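You operate a simulated robot arm through the tools that you are given. There is no shell and no other tool. Be economical: measure what you need, move in short steps, check, and stop when the job is done.

The job below is to be done with a simulated two-armed robot. You get a single attempt, and the scene is never put back.

Task
Fit the green pad in the sole press.
Fine: the press is off; pad in the frame, latch over it, guard shut; only then air on, then main switch on.

Only the result counts: the job must be done as asked and must still hold three seconds after the hand-in. Knocking over, shifting, dropping, spilling or breaking anything else fails it.

Robot
Two 7-joint arms with fingered hands on one trunk, on a base that drives. Base frame: it is fixed to the floor where the robot stands at the start and does not move with it; the origin is under the middle of the robot, x ahead of it, y to its left, z up; the surface under the hand at the start is at about z = 113. Readings come in cm, degrees, newtons and seconds.
The left shoulder is at the start at [6.4, 12.5, 119.6], the right one opposite. With the tool pointing down near the work surface each hand reaches from about 36 to 78 cm from the robot's upright axis, wherever it stands, measured 20 degrees to its own side. Places, roughly: air lever of the sole press [20, 50, 90]; frame of the sole press [40, 90, 100]; guard of the sole press [80, 90, 110]; main switch of the sole press [30, 50, 90]. Payload 3.6 kg a hand.
Tool frame (each hand has its own): the origin (TCP) lies between the finger pads and is the grasp point; the fingertips stand 3 cm ahead of it; z points along the fingers, y is the line along which they close. Largest opening 10.4 cm; the body of the gripper starts 3.5 cm behind the TCP. The gripper is a hand of 4 fingers: y runs from the thumb to the fingers, the wrist lies at [-1.5, -10.4, -17.8] in the tool frame, and closing takes about 1.5 s.
Orientation is told as [roll, pitch, yaw] about the base's x, y, z axes, in that order, counted from this pose: with the fingers straight down and the wrist toward the robot, the tool's x, y and z point along [0, 1, 0], [1, 0, 0] and [0, 0, -1] of the base frame.

Tools
- The arms move only by the tool arm_command. It takes "left_commands", "right_commands" or both (then of equal length, played together; a hand with none holds still); each is a list of rows, each an object (a shift or turn left out is 0, a gripper value left out holds the last) with "hand": the finger opening in mm, from 0 to 104; "offset": the shift along the base's x, y, z in mm, a list of three; "angular": the turn, a rotation vector about the base's x, y, z in degrees, a list of three. In form: [{"hand": hand, "offset": [dx, dy, dz], "angular": [rx, ry, rz]}, ...]. A call has 1 to 12 rows; each row shifts and turns the commanded pose from where the row before left it. A row lasts 0.2 s, in which the tool goes at most 5 cm and 8.6 degrees; a call with a longer step from one row to the next is refused whole, and so is a gripper value outside its range. Where a pose cannot be reached the arm comes as near as it can. A force on the tool above 40 N (or 10 N above the force at the start of the call, whichever is more), or a blocked arm, ends the call early, and 0.2 s more pass. The fingers move at their own pace (about 7.2 cm/s each) and stop on an object; they squeeze with about 32 N. The grip force told is the motor's: it shows also when the fingers shut on nothing. Time passes only in rows, and 0.2 s behind the last, so rows that do not move let the fingers close. The reply holds the time, the measured pose of the TCP, the force on the tool along the base axes, the opening and the grip force, in the units named above and with some noise, with the torque about the TCP (base axes, N m) and any sound that the robot's microphone picked up.
- Cameras (640 x 400 px; columns grow to the right, rows downward): "scene" is now at [16.53, 4.34, 138.02]; the picture's right is [0.49, -0.87, 0.00], its down [-0.07, -0.04, -1.00] and it looks along [0.87, 0.49, -0.08] (base axes); focal length 214 px, centre (320, 200). "left" rides on the left gripper at [-6.1, -9.2, -13] in its tool frame; the picture's right is [-0.81, -0.28, 0.52], its down [0.53, -0.71, 0.46] and it looks along [0.24, 0.64, 0.72] (tool axes); focal length 275 px, centre (320, 200). "right" rides on the right gripper at [6.1, -9.2, -13] in its tool frame; the picture's right is [-0.81, 0.28, -0.52], its down [-0.53, -0.71, 0.45] and it looks along [-0.24, 0.64, 0.72] (tool axes); focal length 275 px, centre (320, 200). There is no depth. A picture from a camera that has moved, and an enlarged one, comes with that camera's place and axes in the base frame and with its lens.
- capture(camera): a new picture of that camera. No time passes.
- move_column(by): slides the trunk up (or, below 0, down) by that many cm; the arms and the scene camera ride with it, the base frame stays. It gives what a move gives, with no picture.
- drive_base(legs): drives the robot by 1 to 6 legs, each [ahead, left, turn to the left] in cm, cm and degrees, along the robot's own axes; the way and the turn of a leg run together, so that a leg with both is an arc; at most 150 cm and 180 degrees a leg. The arms and the cameras ride along, it lands a little off, and it stops where it bumps. It gives what a move gives.
- hand_shape(shape, hand): the hand has 4 fingers and takes this shape, open, in about a second: jaw (thumb against the fingers, like two jaws); tri (thumb and two fingers); tip (a fingertip pinch); poke (one finger out to press); point (the index stretched); flat (the hand flat); cup (the hand cupped); fist (a fist). The gripper value then closes the fingers along that shape, each until it touches; the sizes above hold for jaw. It gives what a move gives, with no picture.
- head_to(pan, tilt): turns the head with the scene camera to pan (to the left, within 80 degrees either way) and tilt (down, from -29 to 69), counted from straight ahead of the robot. It gives what a move gives.
- inspect(camera, box): a new picture of the part [left, top, right, bottom] of that camera's present view, enlarged. No time passes.
- sign_off(): hands the job in; it is judged then, once.

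Work in short steps. Places have to be worked out from the pictures, the camera data and where the tool is seen: move nearer, look again, correct. Check each grasp and each placing, and mend what went wrong. You have 120 turns and 100 pictures in all, those below and enlarged ones among them. Open the grippers and draw the arms clear of the work before you hand the job in, unless the task says otherwise; then end with one line.

The tools are called as name(argument=value, ...) on one line, values as JSON. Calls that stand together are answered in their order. arm_command: Moves the arms, as the interface text tells. Its arguments: {"type":"object","properties":{"left_commands":{"type":"array","items":{"type":"object","properties":{"hand":{"type":"number"},"offset":{"type":"array","items":{"type":"number"}},"angular":{"type":"array","items":{"type":"number"}}}}},"right_commands":{"type":"array","items":{"type":"object","properties":{"hand":{"type":"number"},"offset":{"type":"array","items":{"type":"number"}},"angular":{"type":"array","items":{"type":"number"}}}}}},"required":[]} The other tools are called the same way: move_column (by) slides the trunk up or down; hand_shape (shape, hand) gives the hand a shape; drive_base (legs) drives the base; head_to (pan, tilt) turns the head that bears the scene camera; capture (camera) takes a picture; inspect (camera, box) takes an enlarged picture of a part of a camera's view; sign_off () hands the job in.

At the start:

```text
clock: 0.0
left_tool_pos: [32.59, 36.1, 134.4]
left_tcp_rot: [0.0, 0.1, -0.1]
left_force: [0.3, -0.7, -1.1]
left_wrist_torque: [0.01, -0.02, -0.01]
left_opening: 10.38
left_gripper_force: 0.1
left_shape: jaw
right_tool_pos: [35.16, 6.44, 142.15]
right_tcp_rot: [0.2, 0.4, -0.2]
right_force: [0.5, -0.5, -0.5]
right_wrist_torque: [-0.01, -0.04, -0.01]
right_opening: 10.37
right_gripper_force: 0.0
right_shape: jaw
trunk travel left (down, up): [-42.7, 10.9]
robot x, y, heading: [0.05, -0.03, 0.1]
head pan, tilt: [25.2, 16.3]
```

scene: 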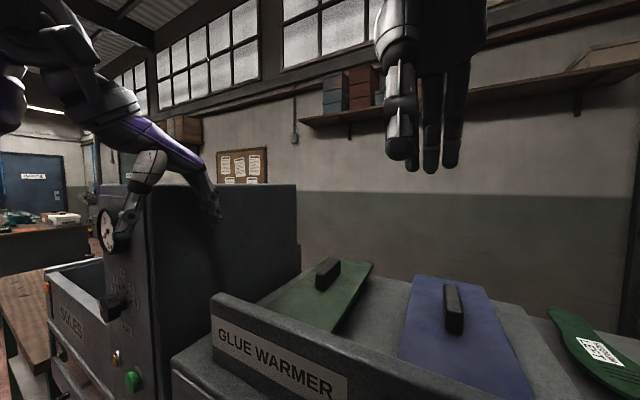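
right: 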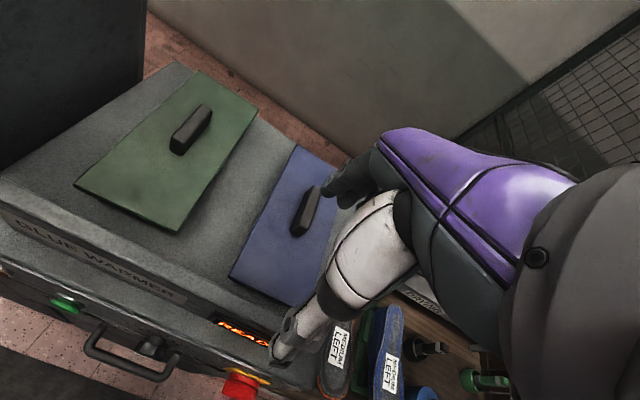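
left: 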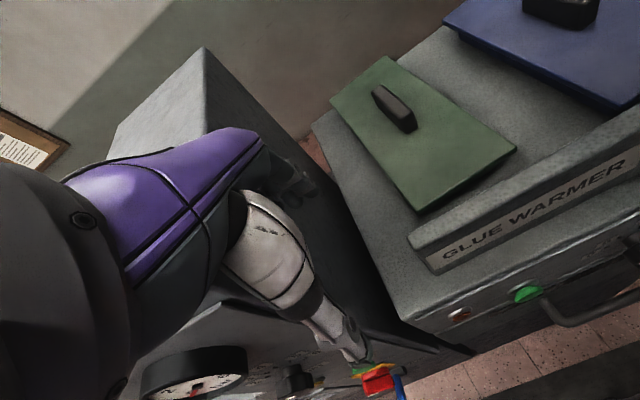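

The pictures show the green pad with its handle on the glue warmer and a machine with a gauge on the left. I'll look left and down toward the press.

head_to(pan=65, tilt=25)

```text
clock: 1.1
left_tool_pos: [32.65, 36.05, 134.34]
left_tcp_rot: [0.0, 0.1, 0.1]
left_force: [0.4, 1.2, 0.3]
left_wrist_torque: [-0.04, -0.03, 0.02]
left_opening: 10.35
left_gripper_force: 0.0
left_shape: jaw
right_tool_pos: [35.1, 6.45, 142.09]
right_tcp_rot: [0.1, 0.4, 0.0]
right_force: [0.3, -0.8, -0.2]
right_wrist_torque: [0.02, 0.01, 0.01]
right_opening: 10.4
right_gripper_force: 0.1
right_shape: jaw
trunk travel left (down, up): [-42.7, 10.9]
robot x, y, heading: [0.03, 0.03, 0.1]
head pan, tilt: [65.0, 25.0]
```

Now a picture.

capture(camera="scene")

```text
96 pictures are left
camera scene: at [12.42, 8.22, 134.71], right [0.91, -0.42, 0.0], down [-0.18, -0.38, -0.91], along [0.38, 0.82, -0.42], focal length 214 px, centre (320, 200)
```

scene: 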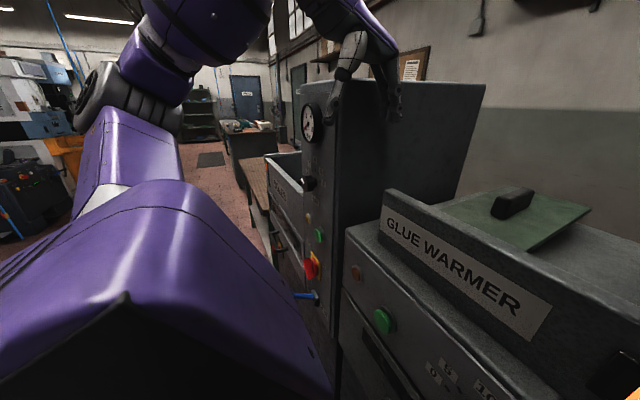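

The press front has a gauge, knob, red switch and blue lever. I'll enlarge this part.

inspect(camera="scene", box=[230, 70, 430, 330])

inspect(camera="left", box=[100, 200, 640, 400])

```text
1.54 times, centred on (330, 200) of scene
camera zoom: at [12.42, 8.22, 134.71], right [0.91, -0.42, 0.0], down [-0.18, -0.38, -0.91], along [0.38, 0.82, -0.42], focal length 330 px, centre (305, 200)
```

zoom: 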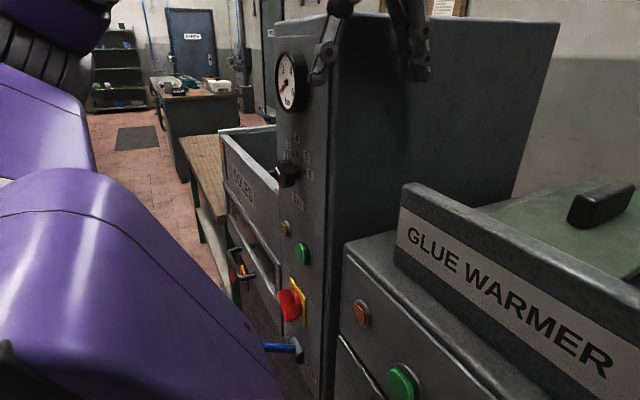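

```text
1.19 times, centred on (370, 300) of left
camera zoom: at [23.42, 29.93, 147.43], right [-0.27, -0.81, -0.52], down [-0.71, 0.53, -0.46], along [0.64, 0.24, -0.72], focal length 326 px, centre (261, 82)
```

zoom: 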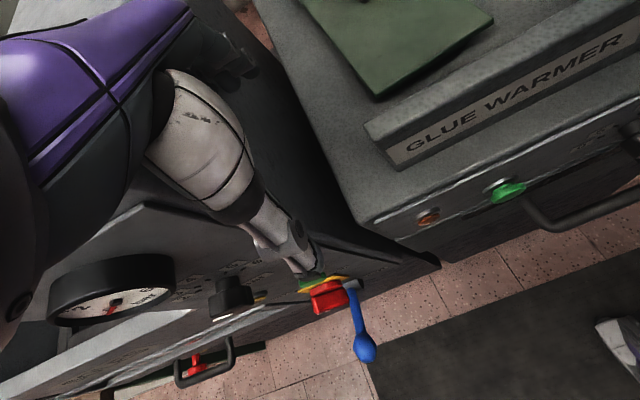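

The red switch triangulates to about [29, 50, 94], with the column face near x=33. I'll back off, drive left to see the frame side, and aim the head at it.

drive_base(legs=[[-25, 0, 0], [0, 70, 0]])

head_to(pan=10, tilt=30)

capture(camera="scene")

capture(camera="right")

```text
clock: 9.1
left_tool_pos: [7.35, 106.29, 134.33]
left_tcp_rot: [0.0, -0.1, 0.5]
left_force: [0.7, 0.2, -0.1]
left_wrist_torque: [0.0, 0.0, -0.01]
left_opening: 10.35
left_gripper_force: 0.0
left_shape: jaw
right_tool_pos: [9.97, 76.76, 142.2]
right_tcp_rot: [0.3, 0.4, 0.2]
right_force: [0.6, 0.7, 0.0]
right_wrist_torque: [0.0, -0.01, 0.0]
right_opening: 10.37
right_gripper_force: 0.2
right_shape: jaw
trunk travel left (down, up): [-42.7, 10.9]
robot x, y, heading: [-25.11, 70.05, 0.2]
head pan, tilt: [65.0, 25.0]
```

```text
clock: 10.3
left_tool_pos: [7.2, 106.3, 134.22]
left_tcp_rot: [0.0, 0.0, 0.4]
left_force: [1.2, 1.1, -1.1]
left_wrist_torque: [-0.02, -0.01, -0.02]
left_opening: 10.37
left_gripper_force: 0.0
left_shape: jaw
right_tool_pos: [10.22, 76.33, 142.26]
right_tcp_rot: [0.8, 0.7, -0.4]
right_force: [0.4, 0.7, 0.1]
right_wrist_torque: [0.03, -0.01, 0.02]
right_opening: 10.39
right_gripper_force: 0.0
right_shape: jaw
trunk travel left (down, up): [-42.7, 10.9]
robot x, y, heading: [-25.06, 70.37, 0.1]
head pan, tilt: [10.0, 30.0]
```

```text
93 pictures are left
camera scene: at [-8.77, 74.54, 134.15], right [0.5, -0.86, 0.0], down [-0.41, -0.24, -0.88], along [0.76, 0.44, -0.48], focal length 214 px, centre (320, 200)
```

scene: 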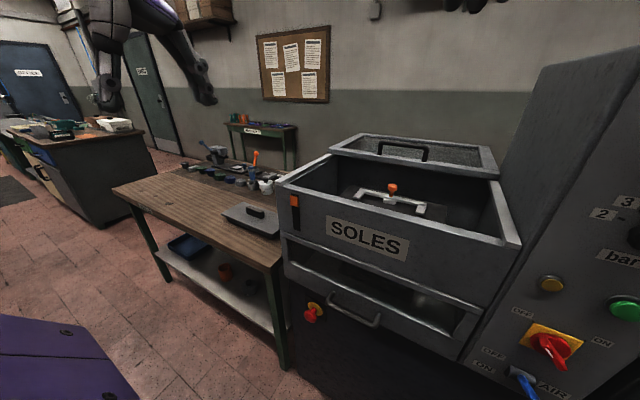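

```text
92 pictures are left
camera right: at [1.42, 82.28, 155.64], right [0.28, -0.82, 0.5], down [-0.72, -0.52, -0.45], along [0.63, -0.24, -0.74], focal length 275 px, centre (320, 200)
```

right: 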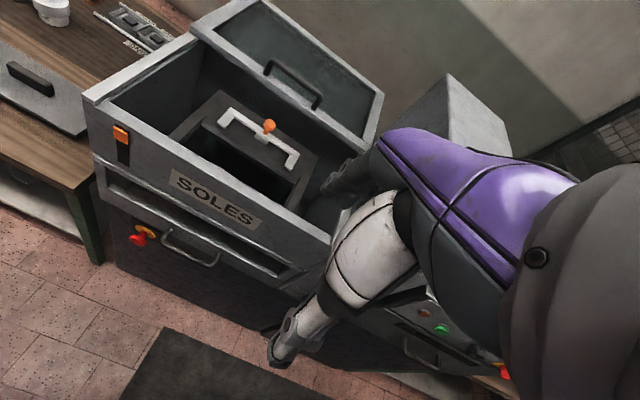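

The press is an open tub: a frame inside with a white latch bar and an orange knob, and a guard lid hinged open at the back. I'll enlarge both views.

inspect(camera="right", box=[80, 60, 380, 260])

inspect(camera="scene", box=[460, 180, 640, 400])

inspect(camera="scene", box=[180, 110, 540, 335])

```text
2.00 times, centred on (230, 160) of right
camera zoom: at [1.42, 82.28, 155.64], right [0.28, -0.82, 0.5], down [-0.72, -0.52, -0.45], along [0.63, -0.24, -0.74], focal length 551 px, centre (500, 280)
```

zoom: 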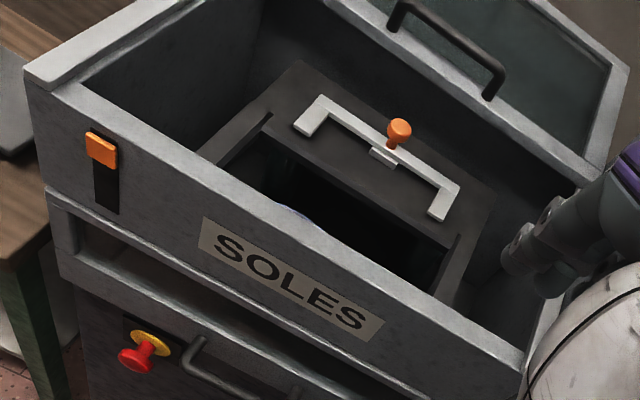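

```text
1.82 times, centred on (550, 290) of scene
camera zoom: at [-8.77, 74.54, 134.15], right [0.5, -0.86, 0.0], down [-0.41, -0.24, -0.88], along [0.76, 0.44, -0.48], focal length 390 px, centre (-98, 36)
```

zoom: 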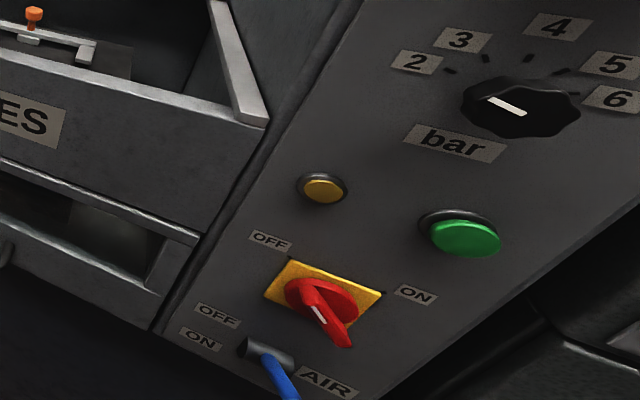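

```text
1.78 times, centred on (360, 222) of scene
camera zoom: at [-8.77, 74.54, 134.15], right [0.5, -0.86, 0.0], down [-0.41, -0.24, -0.88], along [0.76, 0.44, -0.48], focal length 381 px, centre (249, 160)
```

zoom: 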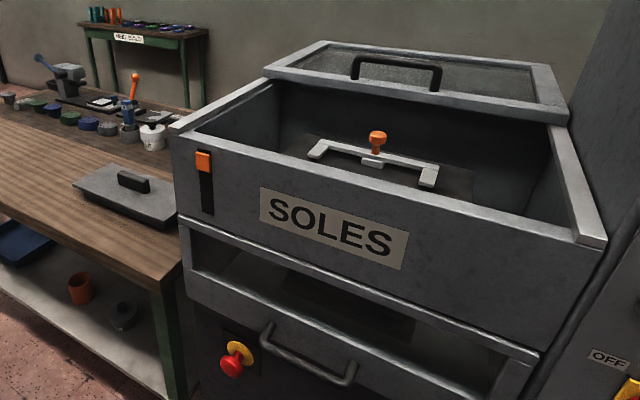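

The switch and lever need a closer look later. I'll move nearer to see the frame and latch from above.

drive_base(legs=[[0, 10, 0], [18, 0, 0]])

capture(camera="right")

capture(camera="left")

capture(camera="scene")

```text
clock: 13.0
left_tool_pos: [25.32, 116.22, 134.38]
left_tcp_rot: [-0.1, 0.0, 0.3]
left_force: [0.8, -0.5, 0.3]
left_wrist_torque: [0.01, 0.04, 0.0]
left_opening: 10.38
left_gripper_force: 0.1
left_shape: jaw
right_tool_pos: [28.31, 86.39, 142.28]
right_tcp_rot: [0.8, 0.7, -0.5]
right_force: [0.3, 0.3, -0.7]
right_wrist_torque: [0.0, 0.04, -0.03]
right_opening: 10.38
right_gripper_force: 0.0
right_shape: jaw
trunk travel left (down, up): [-42.7, 10.9]
robot x, y, heading: [-6.88, 80.38, 0.1]
head pan, tilt: [10.0, 30.0]
```

```text
88 pictures are left
camera right: at [19.44, 92.29, 155.67], right [0.27, -0.82, 0.5], down [-0.72, -0.52, -0.45], along [0.63, -0.24, -0.74], focal length 275 px, centre (320, 200)
```

right: 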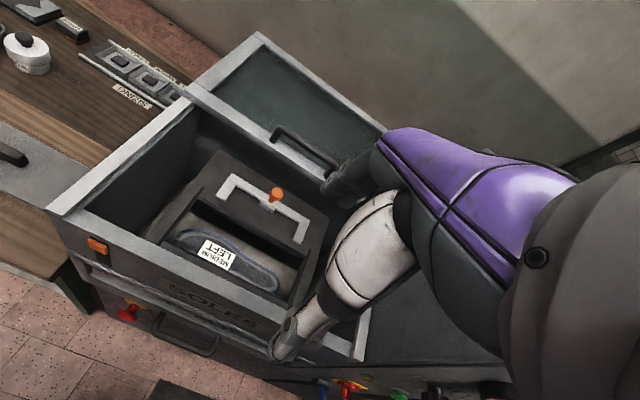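

```text
87 pictures are left
camera left: at [16.18, 110.12, 147.43], right [-0.27, -0.81, -0.52], down [-0.72, 0.53, -0.46], along [0.64, 0.25, -0.72], focal length 275 px, centre (320, 200)
```

left: 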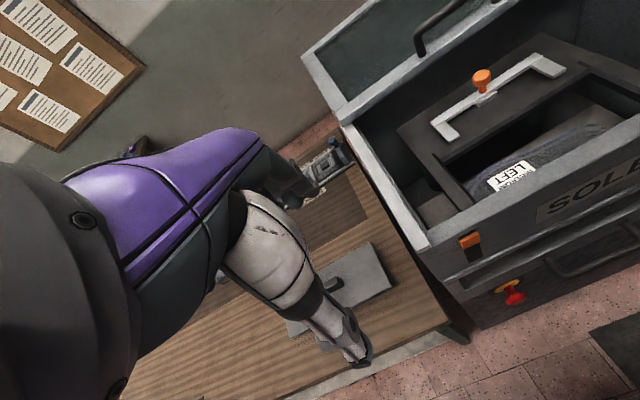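

```text
86 pictures are left
camera scene: at [9.27, 84.59, 134.16], right [0.5, -0.86, 0.0], down [-0.41, -0.24, -0.88], along [0.76, 0.44, -0.48], focal length 214 px, centre (320, 200)
```

scene: 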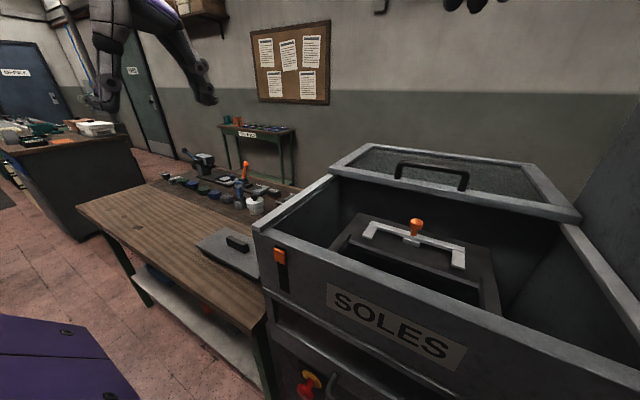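

A sole labelled MEDIUM LEFT already lies in the frame cavity. I'll look down onto the frame with the head.

head_to(pan=0, tilt=55)

capture(camera="scene")

```text
clock: 13.8
left_tool_pos: [25.37, 116.22, 134.41]
left_tcp_rot: [0.0, -0.1, 0.2]
left_force: [-0.3, 0.8, -0.9]
left_wrist_torque: [0.02, 0.02, -0.01]
left_opening: 10.38
left_gripper_force: 0.0
left_shape: jaw
right_tool_pos: [28.67, 85.96, 142.38]
right_tcp_rot: [1.4, 1.3, -1.1]
right_force: [0.8, 0.2, -0.4]
right_wrist_torque: [0.0, -0.04, 0.01]
right_opening: 10.37
right_gripper_force: 0.1
right_shape: jaw
trunk travel left (down, up): [-42.7, 10.9]
robot x, y, heading: [-7.36, 79.86, 0.3]
head pan, tilt: [0.0, 55.0]
```

```text
85 pictures are left
camera scene: at [9.45, 84.08, 133.94], right [0.45, -0.89, 0.0], down [-0.44, -0.22, -0.87], along [0.78, 0.39, -0.5], focal length 214 px, centre (320, 200)
```

scene: 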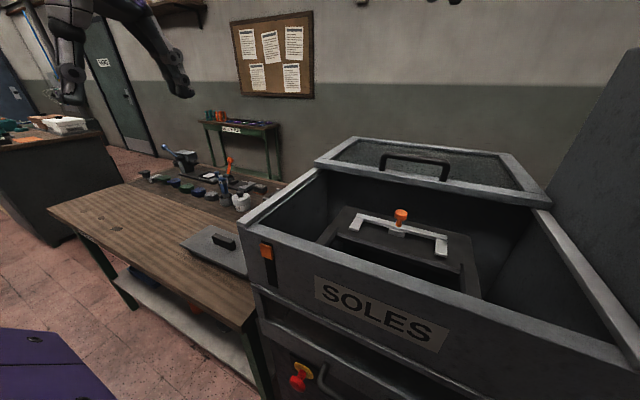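

The head seems still on its way; I'll let a second pass and look again.

arm_command(left_commands=[{}, {}, {}, {}, {}])

capture(camera="scene")

```text
clock: 15.1
left_tool_pos: [25.44, 116.14, 134.41]
left_tcp_rot: [0.0, 0.1, 0.2]
left_force: [-0.6, 0.7, -0.3]
left_wrist_torque: [0.02, -0.01, -0.04]
left_opening: 10.37
left_gripper_force: 0.1
left_shape: jaw
right_tool_pos: [28.82, 85.91, 142.37]
right_tcp_rot: [1.5, 1.3, -1.1]
right_force: [0.0, 0.3, 0.3]
right_wrist_torque: [-0.01, -0.03, -0.01]
right_opening: 10.4
right_gripper_force: 0.1
right_shape: jaw
trunk travel left (down, up): [-42.7, 10.9]
robot x, y, heading: [-7.09, 79.95, 0.1]
head pan, tilt: [0.0, 55.0]
```

```text
84 pictures are left
camera scene: at [9.47, 84.06, 133.91], right [0.45, -0.89, 0.0], down [-0.45, -0.22, -0.87], along [0.77, 0.39, -0.5], focal length 214 px, centre (320, 200)
```

scene: 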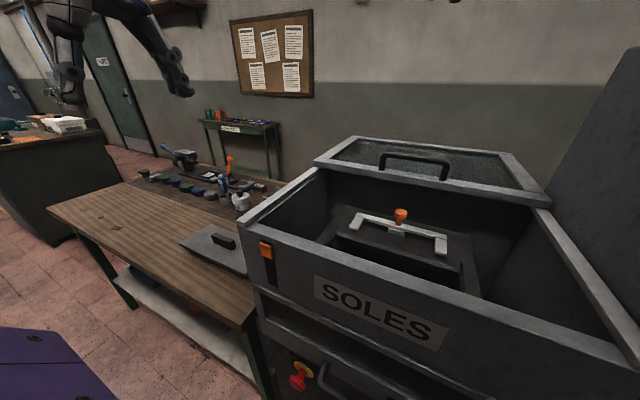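

The head's reading does not match and the right pose has drifted: the right forearm is blocking the head. I'll ease the head back, retreat a little and shift the right hand out to the right.

head_to(pan=25, tilt=25)

drive_base(legs=[[-15, 0, 0]])

arm_command(right_commands=[{"offset": [0, -40, 0]}, {"offset": [0, -40, 0]}, {"offset": [0, -40, 0]}, {"offset": [0, -40, 0]}, {"offset": [0, -40, 0]}, {"offset": [0, -30, 0]}])

head_to(pan=0, tilt=50)

capture(camera="scene")

```text
clock: 16.0
left_tool_pos: [25.34, 116.27, 134.29]
left_tcp_rot: [0.0, 0.0, 0.3]
left_force: [-0.3, -0.1, -1.0]
left_wrist_torque: [-0.01, -0.01, 0.01]
left_opening: 10.33
left_gripper_force: 0.0
left_shape: jaw
right_tool_pos: [28.22, 86.19, 142.58]
right_tcp_rot: [1.3, 0.8, -0.6]
right_force: [0.2, -0.2, -0.7]
right_wrist_torque: [-0.01, -0.02, 0.01]
right_opening: 10.4
right_gripper_force: 0.1
right_shape: jaw
trunk travel left (down, up): [-42.7, 10.9]
robot x, y, heading: [-7.37, 79.79, 0.2]
head pan, tilt: [25.0, 25.0]
```

```text
clock: 17.4
left_tool_pos: [10.51, 116.24, 134.41]
left_tcp_rot: [0.0, 0.0, 0.1]
left_force: [-0.6, 0.6, 0.9]
left_wrist_torque: [-0.01, -0.02, 0.01]
left_opening: 10.4
left_gripper_force: 0.0
left_shape: jaw
right_tool_pos: [13.56, 86.01, 142.49]
right_tcp_rot: [1.1, 0.8, -0.7]
right_force: [0.3, 0.8, -0.3]
right_wrist_torque: [-0.02, -0.02, -0.01]
right_opening: 10.4
right_gripper_force: 0.1
right_shape: jaw
trunk travel left (down, up): [-42.7, 10.9]
robot x, y, heading: [-22.15, 80.26, 0.4]
head pan, tilt: [25.0, 25.0]
```

```text
clock: 18.8
left_tool_pos: [10.38, 116.25, 134.34]
left_tcp_rot: [0.0, 0.0, 0.2]
left_force: [0.4, 0.0, 0.7]
left_wrist_torque: [0.02, -0.02, 0.01]
left_opening: 10.37
left_gripper_force: 0.0
left_shape: jaw
right_tool_pos: [13.76, 63.06, 142.16]
right_tcp_rot: [1.2, 0.8, -0.6]
right_force: [0.3, 0.2, -0.9]
right_wrist_torque: [0.02, 0.0, 0.0]
right_opening: 10.39
right_gripper_force: 0.0
right_shape: jaw
right hand out of reach, approached as far as the arm can: row 6
trunk travel left (down, up): [-42.7, 10.9]
robot x, y, heading: [-21.98, 79.93, 0.5]
head pan, tilt: [25.0, 25.0]
```

```text
clock: 19.7
left_tool_pos: [10.48, 116.31, 134.42]
left_tcp_rot: [-0.1, -0.1, 0.3]
left_force: [-0.1, 0.1, 0.6]
left_wrist_torque: [0.0, 0.0, 0.02]
left_opening: 10.38
left_gripper_force: 0.0
left_shape: jaw
right_tool_pos: [13.78, 63.18, 142.11]
right_tcp_rot: [1.2, 0.8, -0.8]
right_force: [-0.1, -0.3, -0.8]
right_wrist_torque: [0.03, 0.03, 0.0]
right_opening: 10.37
right_gripper_force: 0.1
right_shape: jaw
trunk travel left (down, up): [-42.7, 10.9]
robot x, y, heading: [-22.1, 80.01, 0.3]
head pan, tilt: [0.0, 50.0]
```

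```text
83 pictures are left
camera scene: at [-5.84, 79.98, 130.96], right [0.0, -1.0, 0.0], down [-0.77, 0.0, -0.64], along [0.64, 0.0, -0.77], focal length 214 px, centre (320, 200)
```

scene: 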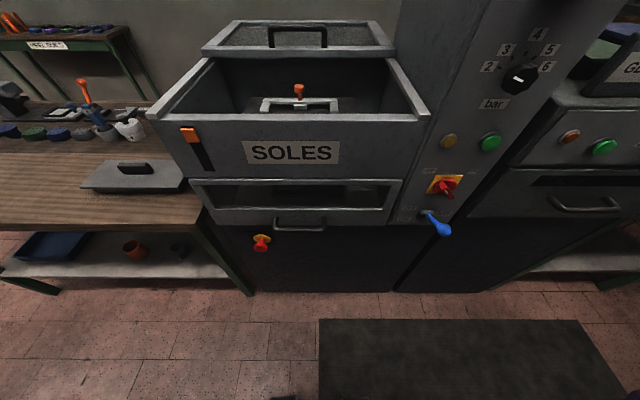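

Now the head sees properly. I'll enlarge the switches, then raise the trunk and move forward a little to look into the tub.

inspect(camera="scene", box=[400, 100, 580, 250])

move_column(by=10)

drive_base(legs=[[10, 0, 0]])

inspect(camera="scene", box=[120, 10, 470, 220])

```text
2.67 times, centred on (490, 175) of scene
camera zoom: at [-5.84, 79.98, 130.96], right [0.0, -1.0, 0.0], down [-0.77, 0.0, -0.64], along [0.64, 0.0, -0.77], focal length 572 px, centre (-133, 267)
```

zoom: 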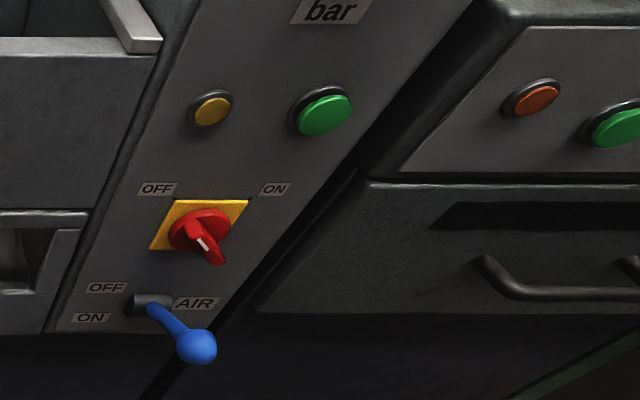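

```text
clock: 21.0
left_tool_pos: [10.54, 116.2, 144.26]
left_tcp_rot: [0.0, 0.2, 0.2]
left_force: [0.2, 0.4, -0.5]
left_wrist_torque: [-0.01, 0.0, 0.02]
left_opening: 10.36
left_gripper_force: 0.2
left_shape: jaw
right_tool_pos: [14.09, 63.17, 151.98]
right_tcp_rot: [1.1, 0.9, -0.8]
right_force: [0.2, 0.1, -0.6]
right_wrist_torque: [-0.02, -0.01, 0.02]
right_opening: 10.38
right_gripper_force: 0.0
right_shape: jaw
trunk travel left (down, up): [-52.7, 0.9]
robot x, y, heading: [-22.08, 80.47, 0.2]
head pan, tilt: [0.0, 50.0]
```

```text
clock: 22.1
left_tool_pos: [20.29, 116.15, 144.34]
left_tcp_rot: [0.0, -0.1, 0.3]
left_force: [1.2, 0.6, -0.6]
left_wrist_torque: [0.02, 0.02, 0.03]
left_opening: 10.4
left_gripper_force: 0.1
left_shape: jaw
right_tool_pos: [23.55, 63.15, 152.06]
right_tcp_rot: [1.3, 0.6, -0.7]
right_force: [-0.6, -0.2, -0.3]
right_wrist_torque: [0.01, 0.02, -0.02]
right_opening: 10.39
right_gripper_force: 0.0
right_shape: jaw
trunk travel left (down, up): [-52.7, 0.9]
robot x, y, heading: [-12.43, 80.02, 0.3]
head pan, tilt: [0.0, 50.0]
```

```text
1.83 times, centred on (295, 115) of scene
camera zoom: at [-3.4, 79.98, 142.29], right [0.0, -1.0, 0.0], down [-0.77, 0.0, -0.64], along [0.64, 0.0, -0.77], focal length 392 px, centre (366, 355)
```

zoom: 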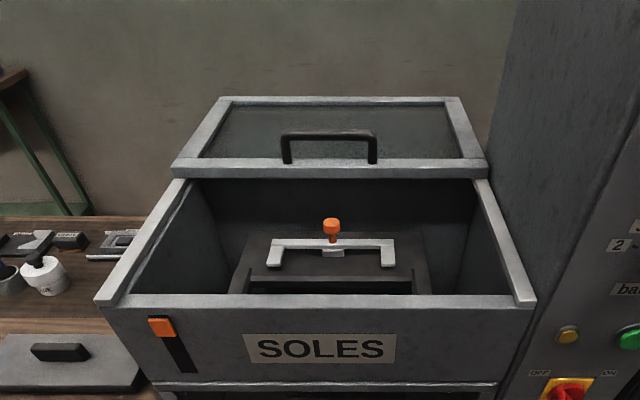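

The guard lid looks like a flat slide-over cover behind the tub, with its handle near its front edge (about [63, 86, 116]). The latch knob is about [56.5, 86, 105], and the rim is at z≈113. I'll bring the left hand's camera over the tub for a closer look.

arm_command(left_commands=[{"offset": [20, -30, 0]}, {"offset": [20, -40, 0]}, {"offset": [20, -40, 0]}, {"offset": [20, -40, 0]}, {"offset": [10, -30, 0]}])

capture(camera="left")

```text
clock: 23.3
left_tool_pos: [29.28, 97.81, 144.5]
left_tcp_rot: [0.0, 0.0, 0.2]
left_force: [0.1, -1.0, -0.3]
left_wrist_torque: [0.02, -0.03, -0.02]
left_opening: 10.35
left_gripper_force: 0.1
left_shape: jaw
right_tool_pos: [23.74, 63.15, 152.04]
right_tcp_rot: [1.3, 0.7, -0.6]
right_force: [0.8, -0.3, 0.1]
right_wrist_torque: [0.0, 0.01, 0.0]
right_opening: 10.38
right_gripper_force: 0.1
right_shape: jaw
trunk travel left (down, up): [-52.7, 0.9]
robot x, y, heading: [-12.44, 80.22, 0.2]
head pan, tilt: [0.0, 50.0]
```

```text
80 pictures are left
camera left: at [20.12, 91.66, 157.58], right [-0.27, -0.81, -0.52], down [-0.71, 0.53, -0.46], along [0.64, 0.25, -0.72], focal length 275 px, centre (320, 200)
```

left: 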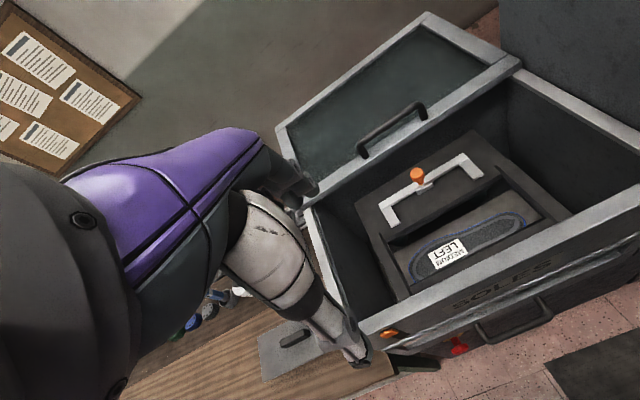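

inspect(camera="left", box=[330, 110, 600, 310])

```text
2.00 times, centred on (465, 210) of left
camera zoom: at [20.12, 91.66, 157.58], right [-0.27, -0.81, -0.52], down [-0.71, 0.53, -0.46], along [0.64, 0.25, -0.72], focal length 551 px, centre (30, 180)
```

zoom: 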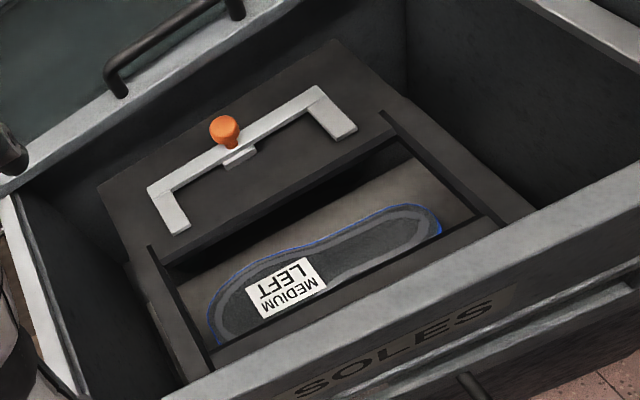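

The opening is about x 38–51, y 72–100, centre near [44.5, 86], with the latch legs at its back edge, so the latch slides toward the robot over the pad. The green pad's handle is near [55, 24, 119.5], running along x. I'll tuck the left hand, retreat and go over to the pad, to take it with the right hand.

arm_command(left_commands=[{"offset": [-40, 30, 0]}, {"offset": [-35, 35, 0]}, {"offset": [-30, 40, 0]}, {"offset": [-30, 40, 0]}, {"offset": [-30, 30, 0]}])

drive_base(legs=[[-25, 0, 0], [0, -45, 0]])

arm_command(right_commands=[{"angular": [0, 0, 8.5]}, {"angular": [0, 0, 8.5]}, {"angular": [0, 0, 8.5]}, {"angular": [0, 0, 8.5]}, {"angular": [0, 0, 8.5]}, {"angular": [0, 0, 8.5]}, {"angular": [0, 0, 8.5]}, {"angular": [0, 0, 8.5]}, {"angular": [0, 0, 8.5]}, {"angular": [0, 0, 8.5]}, {"angular": [0, 0, 5]}])

capture(camera="scene")

```text
clock: 24.5
left_tool_pos: [12.75, 115.67, 144.18]
left_tcp_rot: [-0.1, -0.1, 0.2]
left_force: [-0.7, 0.7, 0.4]
left_wrist_torque: [0.0, 0.02, 0.01]
left_opening: 10.37
left_gripper_force: 0.1
left_shape: jaw
right_tool_pos: [23.6, 63.16, 151.97]
right_tcp_rot: [1.0, 0.7, -0.7]
right_force: [-0.7, 0.8, 0.5]
right_wrist_torque: [0.02, 0.02, -0.01]
right_opening: 10.39
right_gripper_force: 0.1
right_shape: jaw
trunk travel left (down, up): [-52.7, 0.9]
robot x, y, heading: [-12.13, 80.49, 0.2]
head pan, tilt: [0.0, 50.0]
```

```text
clock: 30.3
left_tool_pos: [-12.3, 72.29, 144.23]
left_tcp_rot: [0.0, 0.0, 0.7]
left_force: [0.4, 0.3, -0.3]
left_wrist_torque: [0.01, 0.01, -0.01]
left_opening: 10.36
left_gripper_force: 0.1
left_shape: jaw
right_tool_pos: [-0.91, 19.97, 152.08]
right_tcp_rot: [1.1, 0.7, -0.2]
right_force: [-0.1, -0.1, -0.2]
right_wrist_torque: [0.01, -0.02, -0.01]
right_opening: 10.4
right_gripper_force: 0.0
right_shape: jaw
trunk travel left (down, up): [-52.7, 0.9]
robot x, y, heading: [-37.15, 36.67, 0.6]
head pan, tilt: [0.0, 50.0]
```

```text
clock: 32.7
left_tool_pos: [-12.25, 72.21, 144.19]
left_tcp_rot: [0.0, 0.0, 0.6]
left_force: [0.8, 1.4, -0.3]
left_wrist_torque: [0.01, 0.02, -0.01]
left_opening: 10.4
left_gripper_force: 0.0
left_shape: jaw
right_tool_pos: [-0.99, 19.9, 152.05]
right_tcp_rot: [1.1, 0.6, 89.9]
right_force: [0.4, -0.6, -0.6]
right_wrist_torque: [0.0, -0.01, 0.0]
right_opening: 10.39
right_gripper_force: 0.0
right_shape: jaw
trunk travel left (down, up): [-52.7, 0.9]
robot x, y, heading: [-36.86, 36.58, 0.9]
head pan, tilt: [0.0, 50.0]
```

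```text
78 pictures are left
camera scene: at [-28.14, 36.43, 142.28], right [0.01, -1.0, 0.0], down [-0.77, -0.01, -0.64], along [0.64, 0.01, -0.77], focal length 214 px, centre (320, 200)
```

scene: 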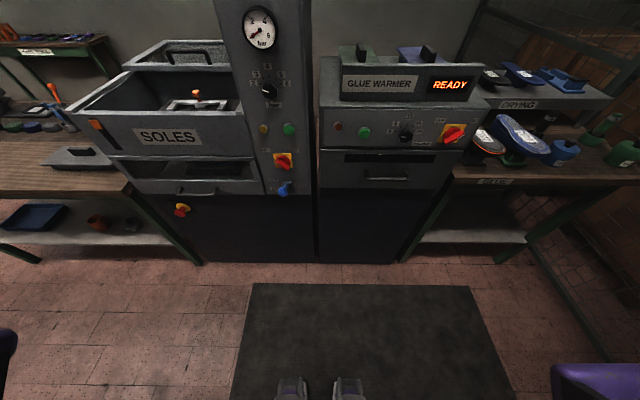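

Right hand turned to yaw 90. I'll drive forward to the warmer and look at the pad with the right camera.

drive_base(legs=[[36, 0, -0.7]])

capture(camera="right")

capture(camera="scene")

```text
clock: 35.0
left_tool_pos: [24.35, 72.21, 144.14]
left_tcp_rot: [0.0, -0.2, 0.2]
left_force: [-0.2, 0.0, 0.3]
left_wrist_torque: [-0.02, 0.01, 0.02]
left_opening: 10.35
left_gripper_force: 0.2
left_shape: jaw
right_tool_pos: [35.13, 19.89, 152.13]
right_tcp_rot: [1.1, 0.8, 89.3]
right_force: [-0.3, -0.5, 0.4]
right_wrist_torque: [0.01, 0.0, -0.03]
right_opening: 10.38
right_gripper_force: 0.1
right_shape: jaw
trunk travel left (down, up): [-52.7, 0.9]
robot x, y, heading: [-0.82, 36.94, -0.2]
head pan, tilt: [0.0, 50.0]
```

```text
77 pictures are left
camera right: at [29.17, 10.88, 165.44], right [0.82, 0.27, 0.5], down [0.51, -0.73, -0.46], along [0.24, 0.63, -0.74], focal length 275 px, centre (320, 200)
```

right: 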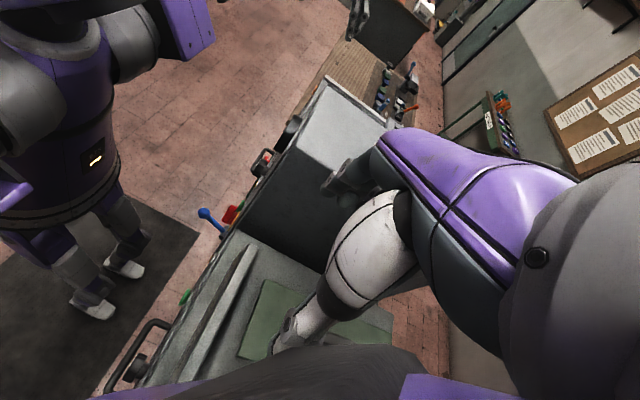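

```text
76 pictures are left
camera scene: at [8.12, 36.62, 142.29], right [0.0, -1.0, 0.0], down [-0.77, 0.0, -0.64], along [0.64, 0.0, -0.77], focal length 214 px, centre (320, 200)
```

scene: 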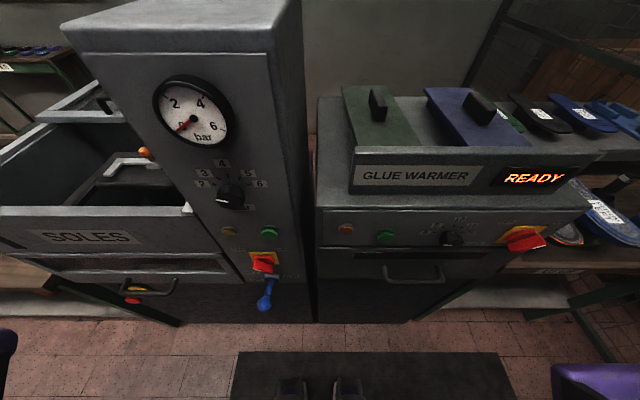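

Scene ray puts the handle at ~[54.5, 24, 119.5], agreeing with before. Zoom in for its angle and size.

inspect(camera="scene", box=[320, 70, 480, 170])

```text
4.00 times, centred on (400, 120) of scene
camera zoom: at [8.12, 36.62, 142.29], right [0.0, -1.0, 0.0], down [-0.77, 0.0, -0.64], along [0.64, 0.0, -0.77], focal length 858 px, centre (0, 520)
```

zoom: 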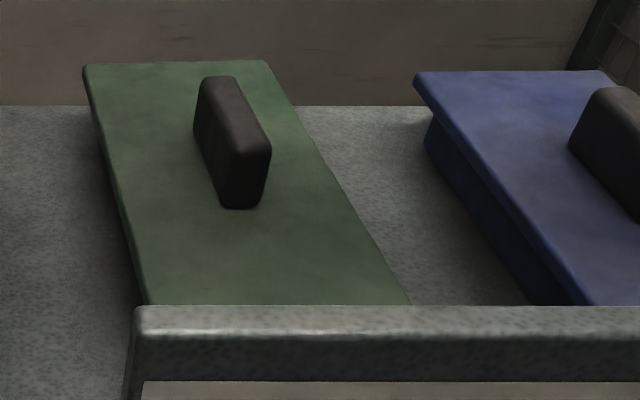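

Handle top is at about z=120.5, x 50.6–59.2, y≈23.9, 2 cm thick and 3 cm tall; the pad plate is about 12.4 × 28 cm. I'll move above it and stop high to check.

arm_command(right_commands=[{"hand": 70, "offset": [40, 8, -20], "angular": [-1, -0.7, 2]}, {"offset": [40, 8, -40]}, {"offset": [40, 8, -40]}, {"offset": [40, 8, -40]}, {"offset": [38, 8, -40]}, {"offset": [0, 0, -20]}])

capture(camera="right")

inspect(camera="scene", box=[300, 50, 480, 162])

```text
refused: row 2 steps farther than a row can; nothing moved
```

```text
74 pictures are left
camera right: at [29.17, 10.88, 165.44], right [0.82, 0.27, 0.5], down [0.51, -0.73, -0.46], along [0.24, 0.63, -0.74], focal length 275 px, centre (320, 200)
```

right: 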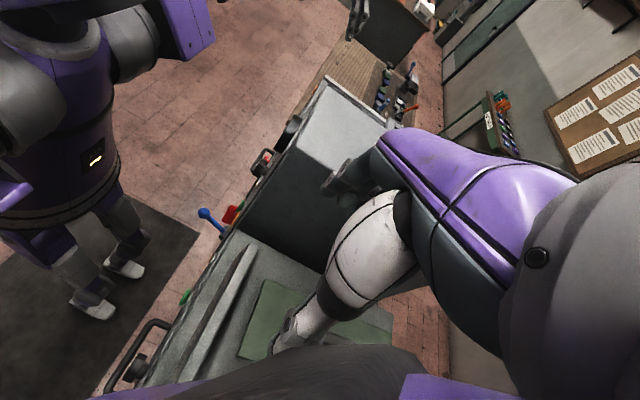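

```text
3.56 times, centred on (390, 106) of scene
camera zoom: at [8.12, 36.62, 142.29], right [0.0, -1.0, 0.0], down [-0.77, 0.0, -0.64], along [0.64, 0.0, -0.77], focal length 763 px, centre (71, 534)
```

zoom: 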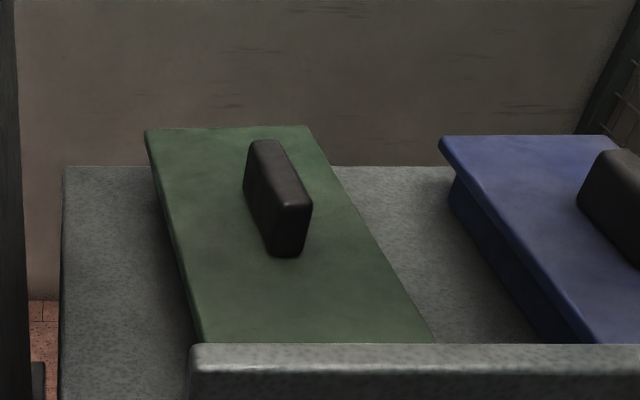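

Refused for step size; I'll split into smaller rows.

arm_command(right_commands=[{"hand": 70, "offset": [33, 7, -20], "angular": [-1, -0.7, 2]}, {"offset": [33, 7, -30]}, {"offset": [33, 7, -30]}, {"offset": [33, 7, -30]}, {"offset": [33, 6, -30]}, {"offset": [33, 6, -30]}, {"offset": [0, 0, -30]}, {}])

inspect(camera="scene", box=[300, 50, 480, 162])

```text
clock: 36.9
left_tool_pos: [24.42, 72.34, 144.21]
left_tcp_rot: [0.0, 0.0, 0.3]
left_force: [-1.0, 0.5, 0.0]
left_wrist_torque: [0.0, 0.01, 0.01]
left_opening: 10.38
left_gripper_force: 0.1
left_shape: jaw
right_tool_pos: [54.44, 23.93, 131.81]
right_tcp_rot: [0.3, 1.7, 91.2]
right_force: [1.0, -0.3, 0.3]
right_wrist_torque: [0.0, -0.02, 0.0]
right_opening: 7.01
right_gripper_force: 0.0
right_shape: jaw
right hand out of reach, approached as far as the arm can: row 6
trunk travel left (down, up): [-52.7, 0.9]
robot x, y, heading: [-0.81, 36.73, 0.3]
head pan, tilt: [0.0, 50.0]
```

```text
3.56 times, centred on (390, 106) of scene
camera zoom: at [8.11, 36.71, 142.29], right [0.0, -1.0, 0.0], down [-0.77, 0.0, -0.64], along [0.64, 0.0, -0.77], focal length 763 px, centre (71, 534)
```

zoom: 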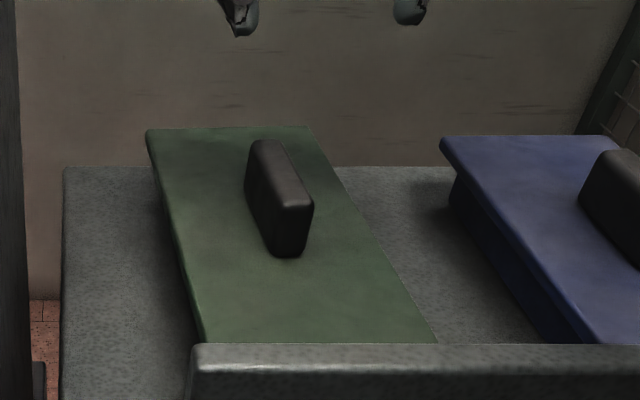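

Fingertips straddle the handle's line (y≈19–28). I'll lower to just above the plate.

arm_command(right_commands=[{"offset": [0, 0, -30]}, {"offset": [0, 0, -30]}, {"offset": [0, 0, -25]}, {"offset": [0, 0, -10]}, {}])

inspect(camera="scene", box=[300, 50, 480, 162])

```text
clock: 38.0
left_tool_pos: [23.83, 72.32, 144.43]
left_tcp_rot: [-0.1, -0.4, 0.1]
left_force: [-0.4, 0.6, 0.5]
left_wrist_torque: [-0.02, 0.02, -0.02]
left_opening: 10.36
left_gripper_force: 0.1
left_shape: jaw
right_tool_pos: [54.13, 23.89, 123.06]
right_tcp_rot: [-0.2, 1.8, 91.2]
right_force: [0.5, 0.7, -0.4]
right_wrist_torque: [0.0, -0.01, 0.0]
right_opening: 7.04
right_gripper_force: 0.1
right_shape: jaw
trunk travel left (down, up): [-52.7, 0.9]
robot x, y, heading: [-0.82, 36.55, 0.1]
head pan, tilt: [0.0, 50.0]
```

```text
3.56 times, centred on (390, 106) of scene
camera zoom: at [7.63, 36.77, 142.37], right [0.0, -1.0, 0.0], down [-0.76, 0.0, -0.65], along [0.65, 0.0, -0.76], focal length 763 px, centre (71, 534)
```

zoom: 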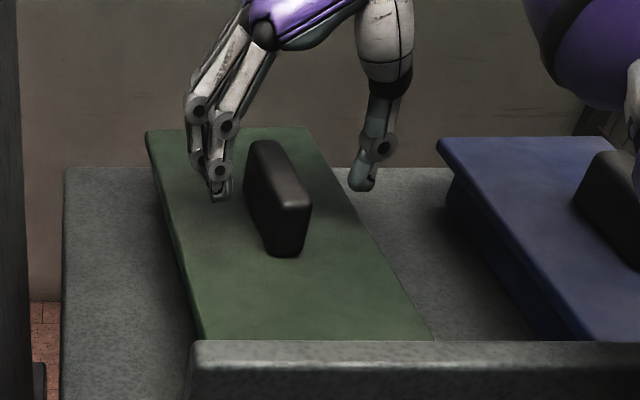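

The height is 0.8 short and the trunk shifted slightly, so I'll check that the right arm isn't touching something.

capture(camera="scene")

capture(camera="right")

```text
70 pictures are left
camera scene: at [7.63, 36.77, 142.37], right [0.0, -1.0, 0.0], down [-0.76, 0.0, -0.65], along [0.65, 0.0, -0.76], focal length 214 px, centre (320, 200)
```

scene: 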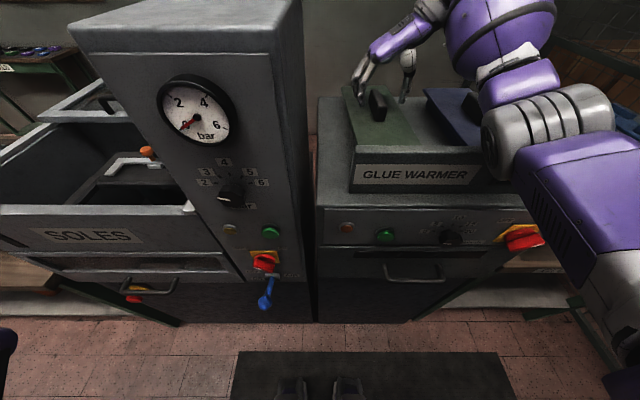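

```text
69 pictures are left
camera right: at [48.22, 14.8, 136.46], right [0.8, 0.31, 0.51], down [0.55, -0.72, -0.43], along [0.23, 0.63, -0.74], focal length 275 px, centre (320, 200)
```

right: 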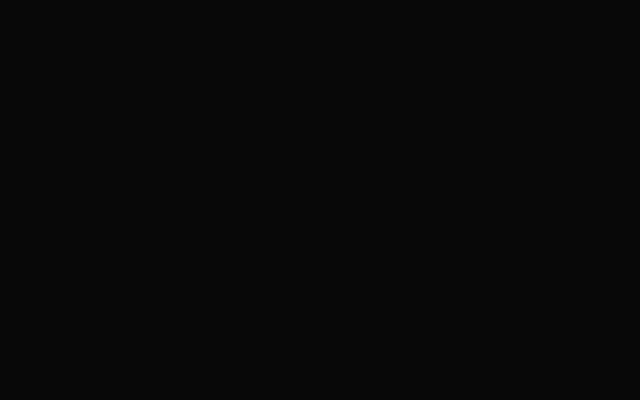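

The right elbow is resting on the warmer's display. I'll lift, back off and shift right so that the arm is straighter and the elbow higher.

arm_command(right_commands=[{"offset": [0, 0, 30]}, {"offset": [0, 0, 40]}, {"offset": [-10, 0, 30]}])

move_column(by=0.8)

drive_base(legs=[[-3.5, -10, 0]])

arm_command(right_commands=[{"offset": [0, 35, -10]}, {"offset": [0, 35, -10]}, {"offset": [0, 25, -10]}, {}])

capture(camera="scene")

```text
clock: 38.9
left_tool_pos: [24.39, 72.12, 144.23]
left_tcp_rot: [0.1, 0.0, 0.2]
left_force: [-0.8, 0.3, 0.1]
left_wrist_torque: [0.01, 0.0, 0.0]
left_opening: 10.41
left_gripper_force: 0.0
left_shape: jaw
right_tool_pos: [53.66, 23.73, 132.37]
right_tcp_rot: [0.4, 1.7, 91.2]
right_force: [-0.3, -0.2, -0.1]
right_wrist_torque: [0.02, -0.02, -0.05]
right_opening: 7.03
right_gripper_force: 0.1
right_shape: jaw
trunk travel left (down, up): [-52.7, 0.9]
robot x, y, heading: [-1.06, 36.84, 0.2]
head pan, tilt: [0.0, 50.0]
```

```text
clock: 39.4
left_tool_pos: [24.3, 72.23, 145.05]
left_tcp_rot: [0.0, -0.1, 0.1]
left_force: [-0.1, -0.1, 0.2]
left_wrist_torque: [-0.02, -0.01, 0.0]
left_opening: 10.38
left_gripper_force: 0.2
left_shape: jaw
right_tool_pos: [53.48, 23.77, 133.2]
right_tcp_rot: [0.6, 1.8, 91.1]
right_force: [0.1, 0.2, -0.2]
right_wrist_torque: [0.02, 0.04, 0.03]
right_opening: 7.02
right_gripper_force: 0.1
right_shape: jaw
trunk travel left (down, up): [-53.5, 0.1]
robot x, y, heading: [-1.0, 36.64, 0.4]
head pan, tilt: [0.0, 50.0]
```

```text
clock: 41.0
left_tool_pos: [20.9, 62.31, 145.06]
left_tcp_rot: [0.1, -0.1, 0.3]
left_force: [-0.3, -0.1, 0.7]
left_wrist_torque: [0.01, 0.02, 0.04]
left_opening: 10.38
left_gripper_force: 0.1
left_shape: jaw
right_tool_pos: [50.06, 13.8, 133.38]
right_tcp_rot: [0.4, 1.8, 91.4]
right_force: [0.5, -0.2, -0.1]
right_wrist_torque: [-0.02, 0.0, -0.03]
right_opening: 7.06
right_gripper_force: 0.1
right_shape: jaw
trunk travel left (down, up): [-53.5, 0.1]
robot x, y, heading: [-4.28, 27.1, 0.5]
head pan, tilt: [0.0, 50.0]
```

```text
clock: 42.0
left_tool_pos: [20.89, 62.32, 145.07]
left_tcp_rot: [0.0, -0.1, 0.2]
left_force: [-0.1, 0.0, -0.5]
left_wrist_torque: [-0.01, 0.0, 0.0]
left_opening: 10.38
left_gripper_force: 0.1
left_shape: jaw
right_tool_pos: [49.99, 23.32, 130.11]
right_tcp_rot: [0.4, 1.7, 91.2]
right_force: [0.6, 0.1, -0.3]
right_wrist_torque: [-0.01, -0.01, 0.01]
right_opening: 7.04
right_gripper_force: 0.0
right_shape: jaw
trunk travel left (down, up): [-53.5, 0.1]
robot x, y, heading: [-3.98, 26.71, 0.4]
head pan, tilt: [0.0, 50.0]
```

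```text
68 pictures are left
camera scene: at [3.66, 26.68, 142.97], right [0.0, -1.0, 0.0], down [-0.77, 0.0, -0.64], along [0.64, 0.0, -0.77], focal length 214 px, centre (320, 200)
```

scene: 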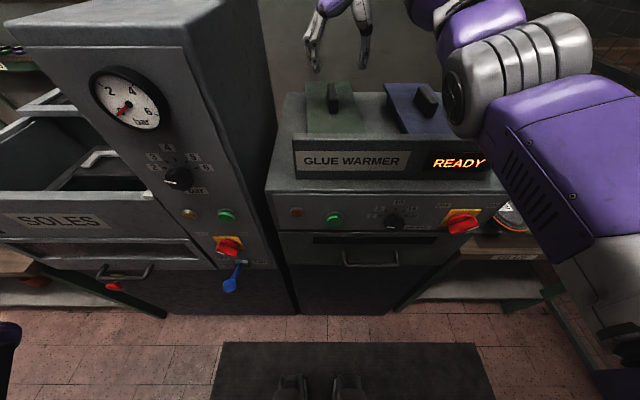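

Elbow is now higher. I'll extend to x≈55 and lower in steps to z≈121.5.

arm_command(right_commands=[{"offset": [20, 6, -10]}, {"offset": [29, 0, -25]}, {"offset": [0, 0, -25]}, {"offset": [0, 0, -15]}, {"offset": [0, 0, -10]}, {}, {}])

capture(camera="scene")

inspect(camera="scene", box=[270, 40, 440, 146])

```text
clock: 43.6
left_tool_pos: [20.84, 62.28, 145.03]
left_tcp_rot: [0.0, -0.1, 0.2]
left_force: [-0.1, 0.2, 0.9]
left_wrist_torque: [0.04, 0.0, 0.04]
left_opening: 10.4
left_gripper_force: 0.1
left_shape: jaw
right_tool_pos: [53.57, 23.52, 121.09]
right_tcp_rot: [0.4, 1.7, 91.3]
right_force: [0.0, -0.6, 0.0]
right_wrist_torque: [-0.01, -0.02, -0.02]
right_opening: 7.03
right_gripper_force: 0.1
right_shape: jaw
right hand out of reach, approached as far as the arm can: row 2, 4
trunk travel left (down, up): [-53.5, 0.1]
robot x, y, heading: [-4.09, 26.84, 0.2]
head pan, tilt: [0.0, 50.0]
```

```text
67 pictures are left
camera scene: at [3.66, 26.7, 142.97], right [0.0, -1.0, 0.0], down [-0.77, 0.0, -0.64], along [0.64, 0.0, -0.77], focal length 214 px, centre (320, 200)
```

scene: 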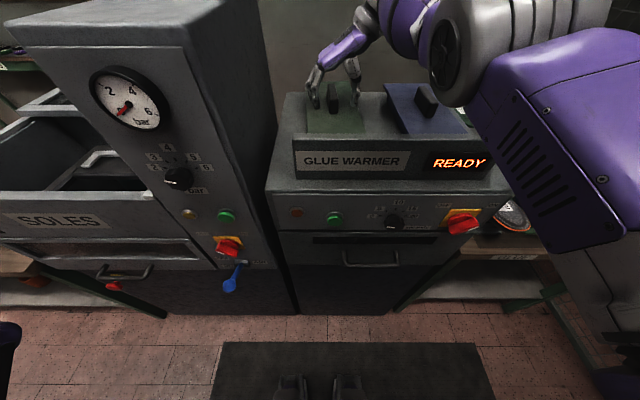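

```text
3.76 times, centred on (355, 93) of scene
camera zoom: at [3.66, 26.7, 142.97], right [0.0, -1.0, 0.0], down [-0.77, 0.0, -0.64], along [0.64, 0.0, -0.77], focal length 807 px, centre (188, 603)
```

zoom: 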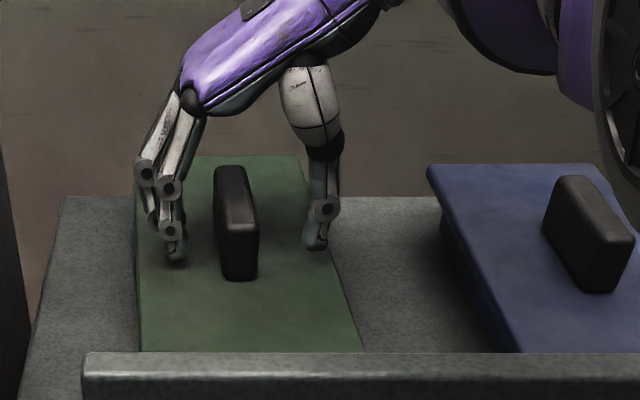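

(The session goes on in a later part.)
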